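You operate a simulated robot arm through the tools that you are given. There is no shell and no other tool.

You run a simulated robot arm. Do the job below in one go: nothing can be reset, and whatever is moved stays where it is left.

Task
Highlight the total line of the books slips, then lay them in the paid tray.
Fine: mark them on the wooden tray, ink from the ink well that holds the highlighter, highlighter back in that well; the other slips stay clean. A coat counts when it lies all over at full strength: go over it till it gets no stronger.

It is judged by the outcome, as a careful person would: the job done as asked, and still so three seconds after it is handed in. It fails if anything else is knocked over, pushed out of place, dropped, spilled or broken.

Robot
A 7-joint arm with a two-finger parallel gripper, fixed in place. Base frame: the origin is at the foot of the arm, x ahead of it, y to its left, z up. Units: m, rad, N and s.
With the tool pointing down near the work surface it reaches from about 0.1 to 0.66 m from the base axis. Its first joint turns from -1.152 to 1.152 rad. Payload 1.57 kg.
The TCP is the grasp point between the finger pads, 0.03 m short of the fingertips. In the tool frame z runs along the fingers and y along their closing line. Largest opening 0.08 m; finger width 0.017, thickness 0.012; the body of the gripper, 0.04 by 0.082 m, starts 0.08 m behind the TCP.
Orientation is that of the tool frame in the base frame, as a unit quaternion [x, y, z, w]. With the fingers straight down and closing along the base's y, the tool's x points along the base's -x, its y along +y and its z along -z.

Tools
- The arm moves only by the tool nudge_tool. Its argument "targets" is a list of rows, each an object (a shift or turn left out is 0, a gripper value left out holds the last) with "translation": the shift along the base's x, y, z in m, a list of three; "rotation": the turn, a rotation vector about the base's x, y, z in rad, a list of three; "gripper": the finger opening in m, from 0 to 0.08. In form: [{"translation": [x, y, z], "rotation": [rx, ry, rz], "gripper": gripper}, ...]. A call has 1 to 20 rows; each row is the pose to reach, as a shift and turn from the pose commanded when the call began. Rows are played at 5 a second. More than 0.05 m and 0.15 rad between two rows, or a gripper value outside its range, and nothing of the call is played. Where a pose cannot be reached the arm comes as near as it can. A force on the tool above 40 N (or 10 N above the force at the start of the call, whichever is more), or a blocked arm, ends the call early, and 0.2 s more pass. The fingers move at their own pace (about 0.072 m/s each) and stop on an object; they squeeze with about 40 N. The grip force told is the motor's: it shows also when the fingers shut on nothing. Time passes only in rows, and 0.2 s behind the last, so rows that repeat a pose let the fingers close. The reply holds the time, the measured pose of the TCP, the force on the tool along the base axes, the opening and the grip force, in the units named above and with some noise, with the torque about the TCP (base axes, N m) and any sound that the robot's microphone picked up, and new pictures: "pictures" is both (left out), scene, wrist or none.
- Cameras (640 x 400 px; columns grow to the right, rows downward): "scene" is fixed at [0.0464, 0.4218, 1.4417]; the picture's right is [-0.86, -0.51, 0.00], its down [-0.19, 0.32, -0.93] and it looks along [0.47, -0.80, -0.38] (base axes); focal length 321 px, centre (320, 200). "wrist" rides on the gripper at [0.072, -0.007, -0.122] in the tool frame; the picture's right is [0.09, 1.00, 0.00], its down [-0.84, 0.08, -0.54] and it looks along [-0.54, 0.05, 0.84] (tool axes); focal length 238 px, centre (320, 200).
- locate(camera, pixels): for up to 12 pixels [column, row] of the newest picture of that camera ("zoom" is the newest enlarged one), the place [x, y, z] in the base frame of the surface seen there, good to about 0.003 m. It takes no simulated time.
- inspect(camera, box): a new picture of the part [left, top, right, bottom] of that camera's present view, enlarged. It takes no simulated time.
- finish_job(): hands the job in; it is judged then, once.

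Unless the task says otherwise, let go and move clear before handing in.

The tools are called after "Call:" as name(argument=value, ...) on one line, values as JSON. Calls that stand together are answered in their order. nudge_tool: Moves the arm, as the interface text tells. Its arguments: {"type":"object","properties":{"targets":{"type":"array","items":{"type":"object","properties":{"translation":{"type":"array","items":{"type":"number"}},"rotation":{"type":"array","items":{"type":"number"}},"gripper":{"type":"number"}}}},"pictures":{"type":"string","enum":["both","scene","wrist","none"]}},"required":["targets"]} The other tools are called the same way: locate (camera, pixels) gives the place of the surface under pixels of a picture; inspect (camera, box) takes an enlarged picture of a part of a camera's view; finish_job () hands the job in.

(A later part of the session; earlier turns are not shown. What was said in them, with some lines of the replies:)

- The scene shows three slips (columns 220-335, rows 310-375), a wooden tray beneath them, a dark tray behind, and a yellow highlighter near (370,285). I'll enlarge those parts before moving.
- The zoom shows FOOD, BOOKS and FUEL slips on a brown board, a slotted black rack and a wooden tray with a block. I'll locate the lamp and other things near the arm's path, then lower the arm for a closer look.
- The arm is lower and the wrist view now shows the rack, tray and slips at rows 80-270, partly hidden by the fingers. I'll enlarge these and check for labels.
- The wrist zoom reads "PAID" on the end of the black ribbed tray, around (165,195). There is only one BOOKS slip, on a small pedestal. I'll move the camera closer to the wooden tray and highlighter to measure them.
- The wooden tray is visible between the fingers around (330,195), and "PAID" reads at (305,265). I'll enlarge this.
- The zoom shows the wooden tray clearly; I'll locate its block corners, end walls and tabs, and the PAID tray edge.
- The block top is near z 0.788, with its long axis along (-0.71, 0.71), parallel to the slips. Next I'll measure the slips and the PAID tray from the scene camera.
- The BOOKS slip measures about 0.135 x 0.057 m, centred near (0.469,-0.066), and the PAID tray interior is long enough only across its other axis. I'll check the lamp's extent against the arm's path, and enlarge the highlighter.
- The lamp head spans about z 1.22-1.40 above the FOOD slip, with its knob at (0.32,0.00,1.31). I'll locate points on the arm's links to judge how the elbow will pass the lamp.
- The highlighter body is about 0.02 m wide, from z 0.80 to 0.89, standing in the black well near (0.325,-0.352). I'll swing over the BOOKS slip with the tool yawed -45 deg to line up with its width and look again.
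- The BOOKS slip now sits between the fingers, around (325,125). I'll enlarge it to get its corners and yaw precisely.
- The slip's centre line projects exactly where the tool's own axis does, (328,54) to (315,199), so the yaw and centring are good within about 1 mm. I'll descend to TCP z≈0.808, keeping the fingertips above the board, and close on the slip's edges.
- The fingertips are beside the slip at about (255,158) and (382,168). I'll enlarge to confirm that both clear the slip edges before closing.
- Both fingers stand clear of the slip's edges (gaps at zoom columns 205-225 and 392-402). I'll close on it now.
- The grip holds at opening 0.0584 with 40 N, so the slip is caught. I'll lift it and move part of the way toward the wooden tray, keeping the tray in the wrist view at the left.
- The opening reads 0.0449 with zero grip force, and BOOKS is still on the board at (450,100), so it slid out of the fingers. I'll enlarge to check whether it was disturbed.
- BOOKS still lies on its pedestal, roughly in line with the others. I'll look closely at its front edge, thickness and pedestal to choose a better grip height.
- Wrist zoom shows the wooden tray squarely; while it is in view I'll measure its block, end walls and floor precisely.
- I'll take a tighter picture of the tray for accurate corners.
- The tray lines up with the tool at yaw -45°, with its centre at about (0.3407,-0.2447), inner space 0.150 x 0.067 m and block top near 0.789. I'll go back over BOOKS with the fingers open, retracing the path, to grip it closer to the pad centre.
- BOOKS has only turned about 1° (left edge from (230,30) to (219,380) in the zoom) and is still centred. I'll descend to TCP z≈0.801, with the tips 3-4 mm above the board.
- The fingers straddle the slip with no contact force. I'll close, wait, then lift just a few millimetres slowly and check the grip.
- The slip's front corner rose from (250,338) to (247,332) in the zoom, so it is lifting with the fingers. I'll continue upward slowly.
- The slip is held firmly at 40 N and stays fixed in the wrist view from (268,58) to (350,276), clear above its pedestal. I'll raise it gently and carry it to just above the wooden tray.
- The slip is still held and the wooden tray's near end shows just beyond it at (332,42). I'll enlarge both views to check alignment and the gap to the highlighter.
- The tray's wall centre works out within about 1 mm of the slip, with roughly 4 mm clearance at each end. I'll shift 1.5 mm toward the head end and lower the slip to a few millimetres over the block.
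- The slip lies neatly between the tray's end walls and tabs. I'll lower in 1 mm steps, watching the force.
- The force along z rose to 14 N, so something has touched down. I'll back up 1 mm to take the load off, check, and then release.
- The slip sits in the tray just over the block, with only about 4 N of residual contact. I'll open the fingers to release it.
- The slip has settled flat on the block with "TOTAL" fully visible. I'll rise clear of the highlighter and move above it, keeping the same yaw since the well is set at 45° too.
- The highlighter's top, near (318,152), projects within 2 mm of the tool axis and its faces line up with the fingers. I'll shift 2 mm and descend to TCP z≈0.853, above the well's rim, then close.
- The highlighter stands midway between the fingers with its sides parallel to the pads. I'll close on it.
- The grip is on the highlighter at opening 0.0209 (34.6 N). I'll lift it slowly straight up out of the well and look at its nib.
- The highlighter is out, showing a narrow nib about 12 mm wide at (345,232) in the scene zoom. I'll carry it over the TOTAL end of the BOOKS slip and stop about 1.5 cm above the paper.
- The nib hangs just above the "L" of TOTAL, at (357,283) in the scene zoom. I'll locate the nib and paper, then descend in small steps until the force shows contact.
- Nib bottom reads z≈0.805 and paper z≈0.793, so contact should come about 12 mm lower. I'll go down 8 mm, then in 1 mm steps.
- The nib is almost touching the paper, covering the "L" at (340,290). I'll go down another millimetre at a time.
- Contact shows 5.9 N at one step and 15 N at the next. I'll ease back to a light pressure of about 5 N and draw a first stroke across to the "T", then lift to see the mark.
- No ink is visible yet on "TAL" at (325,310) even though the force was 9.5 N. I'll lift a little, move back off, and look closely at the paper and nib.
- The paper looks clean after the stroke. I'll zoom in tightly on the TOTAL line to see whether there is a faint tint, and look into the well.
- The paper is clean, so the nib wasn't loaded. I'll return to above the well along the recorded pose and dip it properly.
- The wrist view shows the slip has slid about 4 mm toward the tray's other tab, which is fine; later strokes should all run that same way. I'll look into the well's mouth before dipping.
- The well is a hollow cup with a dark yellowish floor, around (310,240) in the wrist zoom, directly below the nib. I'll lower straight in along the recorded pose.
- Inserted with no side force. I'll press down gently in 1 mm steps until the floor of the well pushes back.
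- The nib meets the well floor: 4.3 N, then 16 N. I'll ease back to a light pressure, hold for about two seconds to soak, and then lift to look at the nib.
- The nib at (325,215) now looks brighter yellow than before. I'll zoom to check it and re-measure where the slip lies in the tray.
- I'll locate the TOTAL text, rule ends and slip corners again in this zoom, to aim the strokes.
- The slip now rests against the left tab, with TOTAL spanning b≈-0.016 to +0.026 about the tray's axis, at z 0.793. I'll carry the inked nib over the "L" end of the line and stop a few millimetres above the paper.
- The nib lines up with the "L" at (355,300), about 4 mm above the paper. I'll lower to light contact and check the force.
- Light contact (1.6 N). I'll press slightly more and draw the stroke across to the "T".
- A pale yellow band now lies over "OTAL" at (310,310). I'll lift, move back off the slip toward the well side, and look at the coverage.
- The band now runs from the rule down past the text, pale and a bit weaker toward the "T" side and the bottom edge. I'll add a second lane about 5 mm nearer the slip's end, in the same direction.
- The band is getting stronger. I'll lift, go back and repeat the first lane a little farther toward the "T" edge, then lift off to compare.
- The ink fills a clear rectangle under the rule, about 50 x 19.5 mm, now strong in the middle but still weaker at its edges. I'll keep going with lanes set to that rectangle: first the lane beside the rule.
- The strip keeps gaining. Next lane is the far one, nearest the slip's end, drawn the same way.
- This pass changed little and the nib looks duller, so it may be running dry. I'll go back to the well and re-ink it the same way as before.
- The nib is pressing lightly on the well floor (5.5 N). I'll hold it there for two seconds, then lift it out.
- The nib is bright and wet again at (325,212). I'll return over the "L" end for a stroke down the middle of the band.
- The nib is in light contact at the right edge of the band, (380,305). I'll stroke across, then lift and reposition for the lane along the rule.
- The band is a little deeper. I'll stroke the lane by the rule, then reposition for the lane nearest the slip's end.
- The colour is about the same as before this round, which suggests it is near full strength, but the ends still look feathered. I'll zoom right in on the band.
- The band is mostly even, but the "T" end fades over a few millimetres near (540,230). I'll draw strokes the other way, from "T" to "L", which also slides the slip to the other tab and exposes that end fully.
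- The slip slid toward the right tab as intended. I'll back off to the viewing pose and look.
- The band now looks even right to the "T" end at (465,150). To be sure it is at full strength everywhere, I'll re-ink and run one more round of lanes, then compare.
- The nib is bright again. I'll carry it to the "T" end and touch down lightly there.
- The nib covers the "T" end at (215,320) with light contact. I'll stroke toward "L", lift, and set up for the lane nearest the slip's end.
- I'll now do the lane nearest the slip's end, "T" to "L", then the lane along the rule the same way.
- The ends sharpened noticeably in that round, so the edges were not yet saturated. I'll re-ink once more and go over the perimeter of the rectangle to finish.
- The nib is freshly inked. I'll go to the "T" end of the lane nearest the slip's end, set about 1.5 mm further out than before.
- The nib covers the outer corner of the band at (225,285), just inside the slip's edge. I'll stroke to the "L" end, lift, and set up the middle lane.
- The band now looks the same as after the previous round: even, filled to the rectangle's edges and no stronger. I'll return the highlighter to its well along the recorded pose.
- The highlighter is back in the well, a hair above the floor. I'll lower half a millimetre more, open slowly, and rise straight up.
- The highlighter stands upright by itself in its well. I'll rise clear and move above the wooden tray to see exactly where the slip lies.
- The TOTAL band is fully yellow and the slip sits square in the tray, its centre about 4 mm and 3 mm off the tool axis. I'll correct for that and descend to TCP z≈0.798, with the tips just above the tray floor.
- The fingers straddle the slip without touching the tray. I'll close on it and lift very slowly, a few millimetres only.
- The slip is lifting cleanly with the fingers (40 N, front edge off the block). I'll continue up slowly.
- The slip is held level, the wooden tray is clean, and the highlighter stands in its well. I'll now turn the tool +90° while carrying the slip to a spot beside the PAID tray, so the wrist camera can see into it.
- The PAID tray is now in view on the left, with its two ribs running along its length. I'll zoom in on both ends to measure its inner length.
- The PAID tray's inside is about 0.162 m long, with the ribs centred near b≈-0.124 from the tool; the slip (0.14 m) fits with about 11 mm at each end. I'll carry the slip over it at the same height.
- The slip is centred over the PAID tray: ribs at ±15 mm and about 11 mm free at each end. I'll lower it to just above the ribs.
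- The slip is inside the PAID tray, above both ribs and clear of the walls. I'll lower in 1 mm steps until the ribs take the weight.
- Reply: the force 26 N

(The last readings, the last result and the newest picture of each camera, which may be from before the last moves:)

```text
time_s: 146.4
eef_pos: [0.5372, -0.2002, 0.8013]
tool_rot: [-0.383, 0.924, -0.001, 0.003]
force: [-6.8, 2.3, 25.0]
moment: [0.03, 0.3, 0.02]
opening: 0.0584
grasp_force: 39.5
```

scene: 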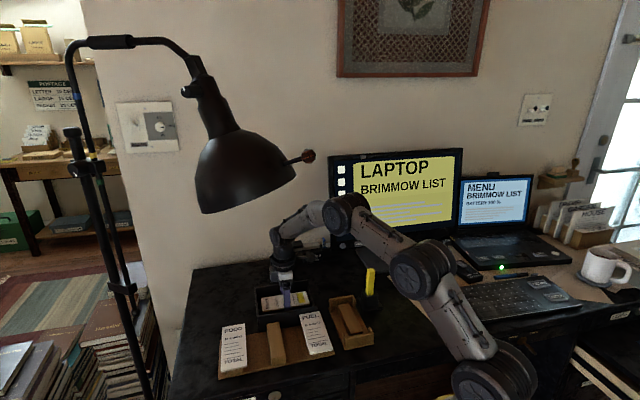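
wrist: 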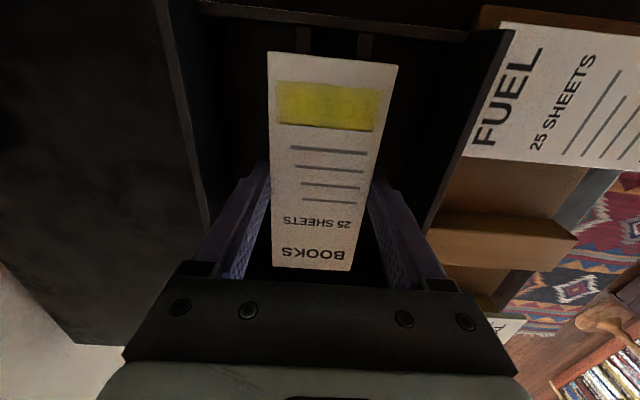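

Contact is clear (12.7 N, then 25 N), so the slip is resting on the ribs. I'll back up 1.7 mm to unload, then open the fingers.

Call:
nudge_tool(targets=[{"translation": [0.0, 0.0, 0.001], "gripper": 0.05}, {"translation": [0.0, 0.0, 0.0018], "gripper": 0.05}, {"translation": [0.0, 0.0, 0.0018], "gripper": 0.05}], pictures="none")

Call:
nudge_tool(targets=[{"translation": [0.0, 0.0, 0.0], "gripper": 0.061}, {"translation": [0.0, 0.0, 0.0], "gripper": 0.066}, {"translation": [0.0, 0.0, 0.0], "gripper": 0.07}, {"translation": [0.0, 0.0, 0.0], "gripper": 0.07}], pictures="both")

Call:
inspect(camera="scene", box=[240, 260, 340, 340])

Call:
inspect(camera="wrist", box=[200, 0, 460, 290])

```text
time_s: 147.2
eef_pos: [0.5364, -0.2, 0.801]
tool_rot: [-0.383, 0.924, -0.001, 0.003]
force: [2.0, -2.8, 16.3]
moment: [0.05, 0.06, 0.02]
opening: 0.0586
grasp_force: 39.8
```

```text
time_s: 148.2
eef_pos: [0.5363, -0.2007, 0.7996]
tool_rot: [-0.382, 0.924, 0.001, 0.002]
force: [0.5, 1.0, 0.7]
moment: [0.01, 0.04, -0.04]
opening: 0.0699
grasp_force: 0.1
```

scene: 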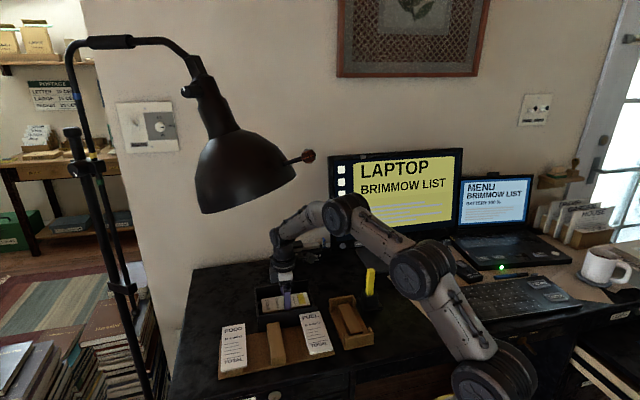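
wrist: 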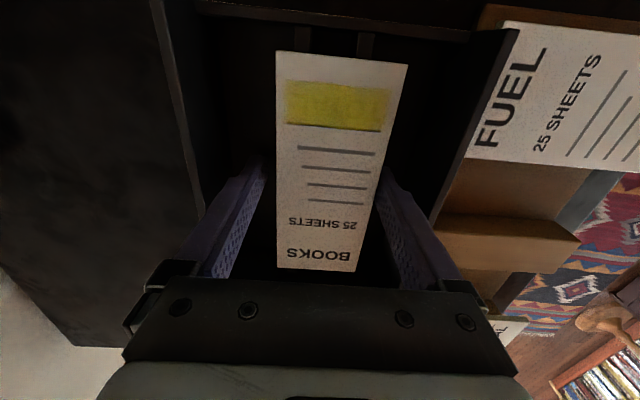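

```text
5.00 times, centred on (290, 300) of scene
```

zoom: 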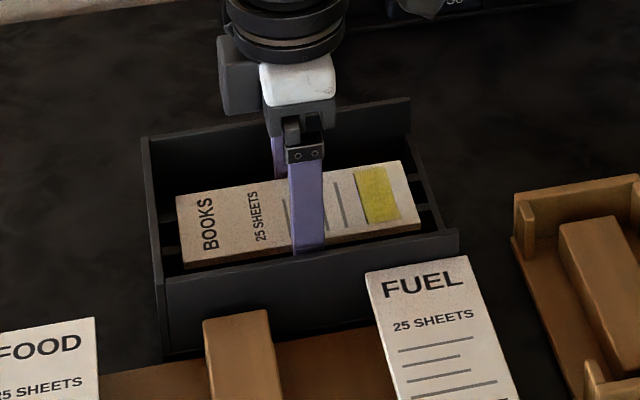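

```text
1.38 times, centred on (330, 145) of wrist
```

zoom: 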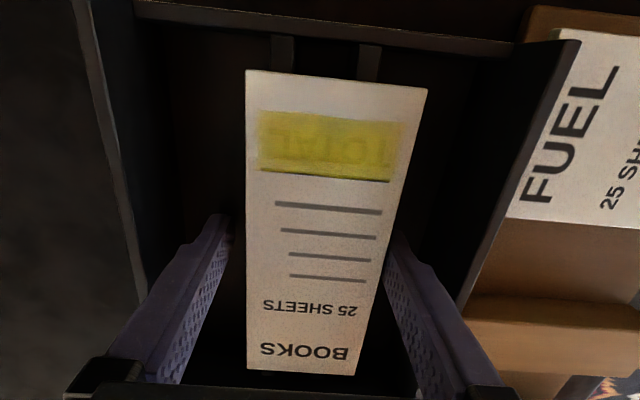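

The slip lies flat in the PAID tray with its yellow TOTAL facing up; the right finger is close to its edge at (390,235). I'll open a little more, then rise straight up.

Call:
nudge_tool(targets=[{"translation": [0.0, 0.0, 0.0], "gripper": 0.078}, {"translation": [0.0, 0.0, 0.0], "gripper": 0.078}, {"translation": [0.0, 0.0, 0.01], "gripper": 0.078}, {"translation": [0.0, 0.0, 0.03], "gripper": 0.078}, {"translation": [0.0, 0.0, 0.06], "gripper": 0.078}, {"translation": [0.0, 0.0, 0.1], "gripper": 0.078}], pictures="both")

Call:
inspect(camera="scene", box=[210, 260, 400, 390])

Call:
inspect(camera="wrist", box=[220, 20, 440, 240])

```text
time_s: 149.6
eef_pos: [0.5372, -0.1986, 0.9003]
tool_rot: [-0.383, 0.924, 0.001, 0.002]
force: [0.0, 0.4, -1.1]
moment: [0.01, -0.04, -0.01]
opening: 0.0781
grasp_force: 0.0
```

scene: 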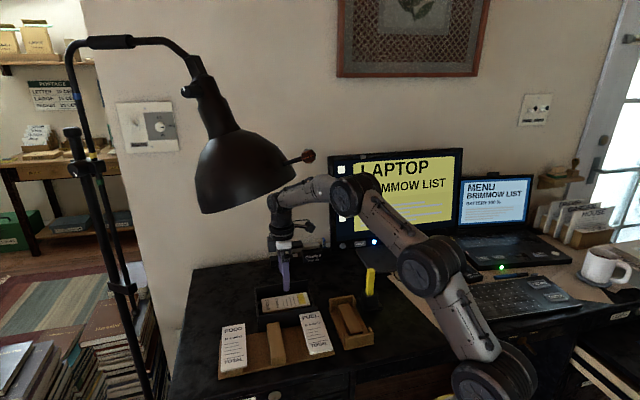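
wrist: 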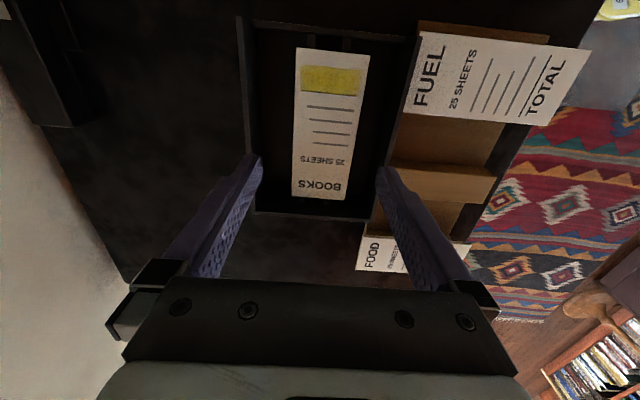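

```text
3.08 times, centred on (305, 325) of scene
```

zoom: 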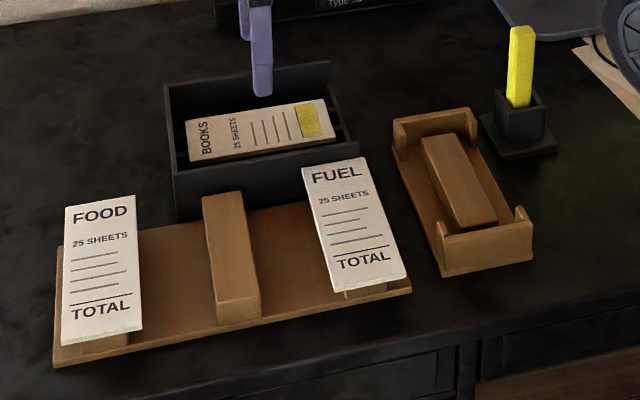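

```text
1.82 times, centred on (330, 130) of wrist
```

zoom: 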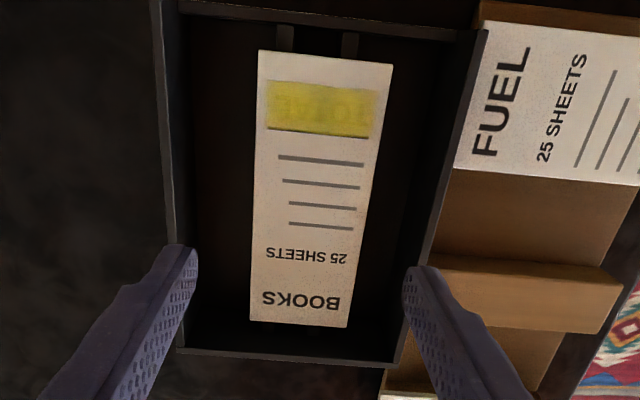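

BOOKS lies in the PAID tray, FOOD and FUEL are clean in place, the wooden tray is clean, and the highlighter is upright in its well. I'll look closely at the band once more and scan the rest of the room for any other BOOKS slip.

Call:
inspect(camera="wrist", box=[285, 50, 375, 110])

Call:
inspect(camera="scene", box=[500, 140, 640, 340])

Call:
inspect(camera="scene", box=[0, 0, 180, 400])

Call:
inspect(camera="scene", box=[320, 140, 560, 290])

```text
6.67 times, centred on (330, 80) of wrist
```

zoom: 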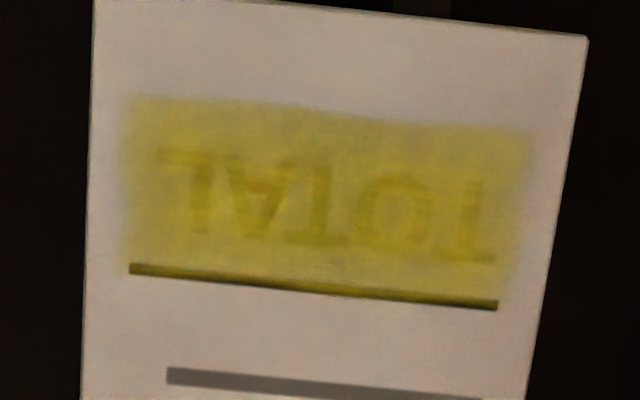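

```text
2.00 times, centred on (570, 240) of scene
```

zoom: 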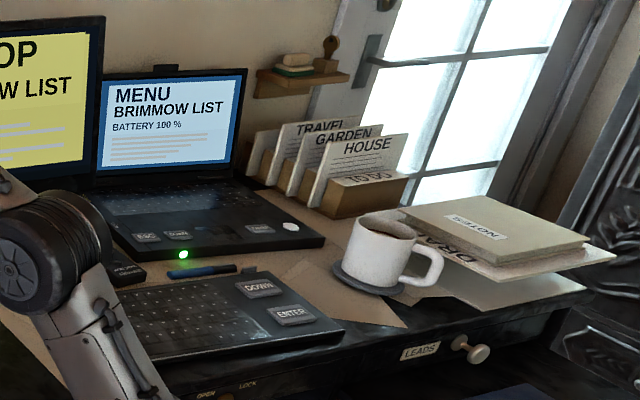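

```text
1.00 times, centred on (90, 200) of scene (not enlarged: the box is as wide or as high as the picture)
```

zoom: 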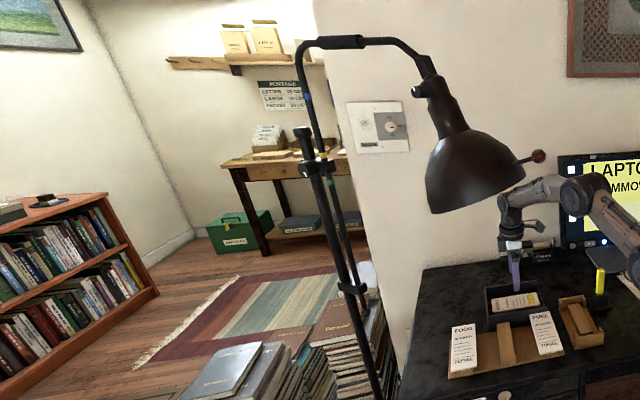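

```text
2.67 times, centred on (440, 215) of scene
```

zoom: 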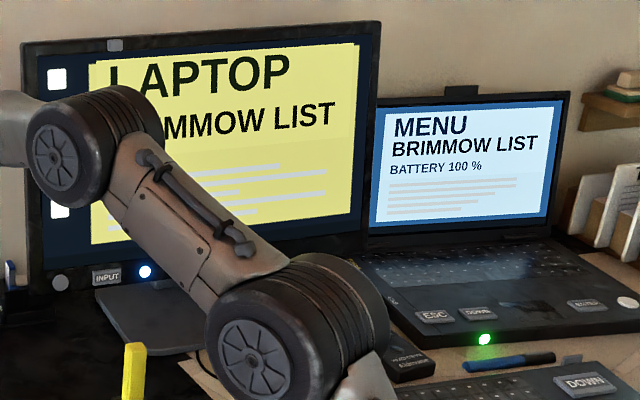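

No other BOOKS slip is in sight. I'll zoom tighter on the four edges of the band to judge whether any edge is paler than the middle.

Call:
inspect(camera="wrist", box=[335, 60, 371, 98])

Call:
inspect(camera="wrist", box=[294, 60, 330, 98])

Call:
inspect(camera="scene", box=[290, 285, 315, 310])

```text
10.53 times, centred on (353, 79) of wrist
```

zoom: 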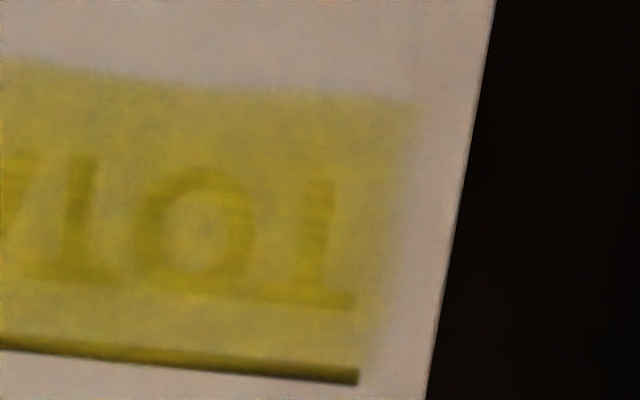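

```text
10.53 times, centred on (312, 79) of wrist
```

zoom: 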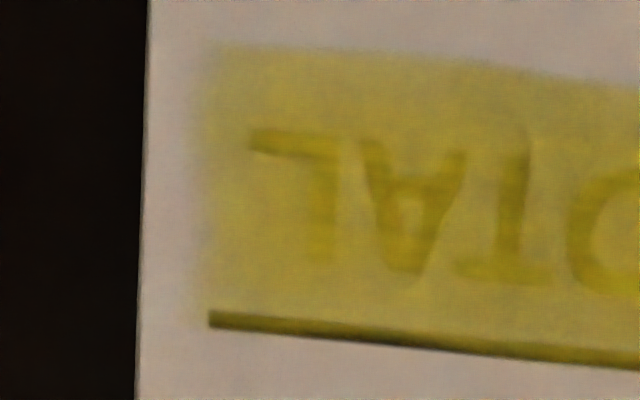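

```text
16.00 times, centred on (302, 298) of scene
```

zoom: 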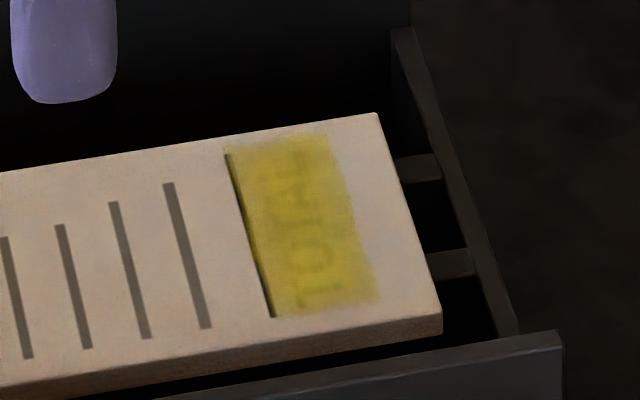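

Both ends of the band show the same short soft border and even colour, so the coat is complete. I'll retract the arm up and back, clear of everything, and take a last look.

Call:
nudge_tool(targets=[{"translation": [-0.01, 0.0, 0.02], "gripper": 0.078}, {"translation": [-0.03, -0.005, 0.04]}, {"translation": [-0.06, -0.01, 0.05]}, {"translation": [-0.1, -0.015, 0.06]}, {"translation": [-0.14, -0.02, 0.07]}, {"translation": [-0.17, -0.025, 0.08]}, {"translation": [-0.17, -0.025, 0.08]}], pictures="both")

Call:
inspect(camera="scene", box=[210, 260, 400, 390])

```text
time_s: 151.2
eef_pos: [0.3646, -0.2233, 0.9797]
tool_rot: [-0.383, 0.924, 0.001, 0.002]
force: [0.1, 1.2, 0.0]
moment: [-0.03, 0.01, 0.0]
opening: 0.078
grasp_force: 0.0
```

scene: 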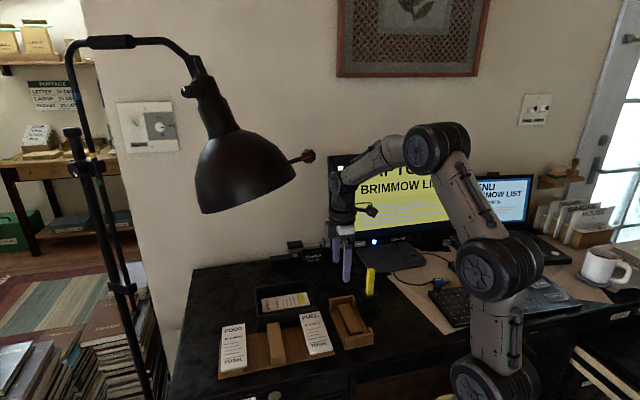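
wrist: 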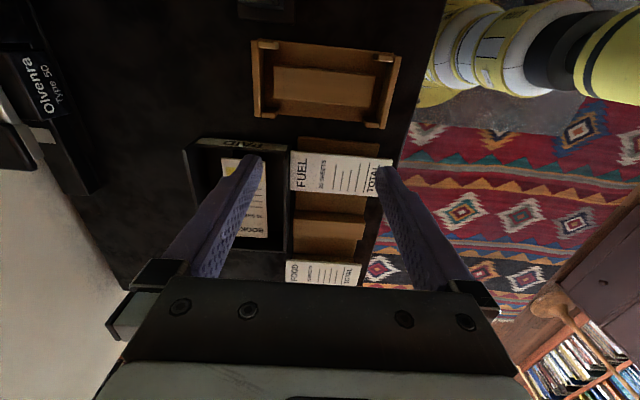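

```text
3.08 times, centred on (305, 325) of scene
```

zoom: 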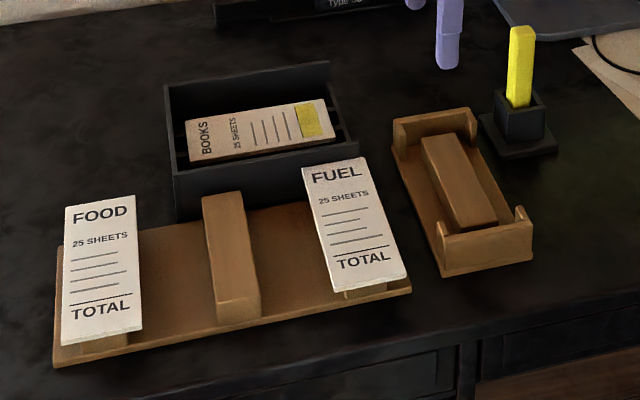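

The last pictures show BOOKS in the PAID tray with its TOTAL line fully yellow, FOOD and FUEL clean and in place, the wooden tray clean, the highlighter upright in its well at (520,80), and the arm clear with the fingers empty. I'm handing the job in.

Call:
finish_job()

```text
The job is handed in.
```

The BOOKS slip is in the PAID tray, face up, with its TOTAL line highlighted, and the job is handed in. I found only one BOOKS slip on the desk.

- **Marking:** I marked it on the wooden tray, going over the line until another full round made no visible difference. The colour looks even, with the same narrow soft border at both ends.
- **Ink and highlighter:** All the ink came from the highlighter's own well, and the highlighter is back upright in it. My first stroke left no ink, so I pressed the nib into the well and re-dipped it between rounds.
- **Everything else:** The FOOD and FUEL slips are clean and in place, and no ink shows on the wooden tray. Nothing was knocked over.
- **Slip slid back once:** On the first lift the BOOKS slip slid out of the fingers and stayed on its stand, turned by about a degree. The second lift held.
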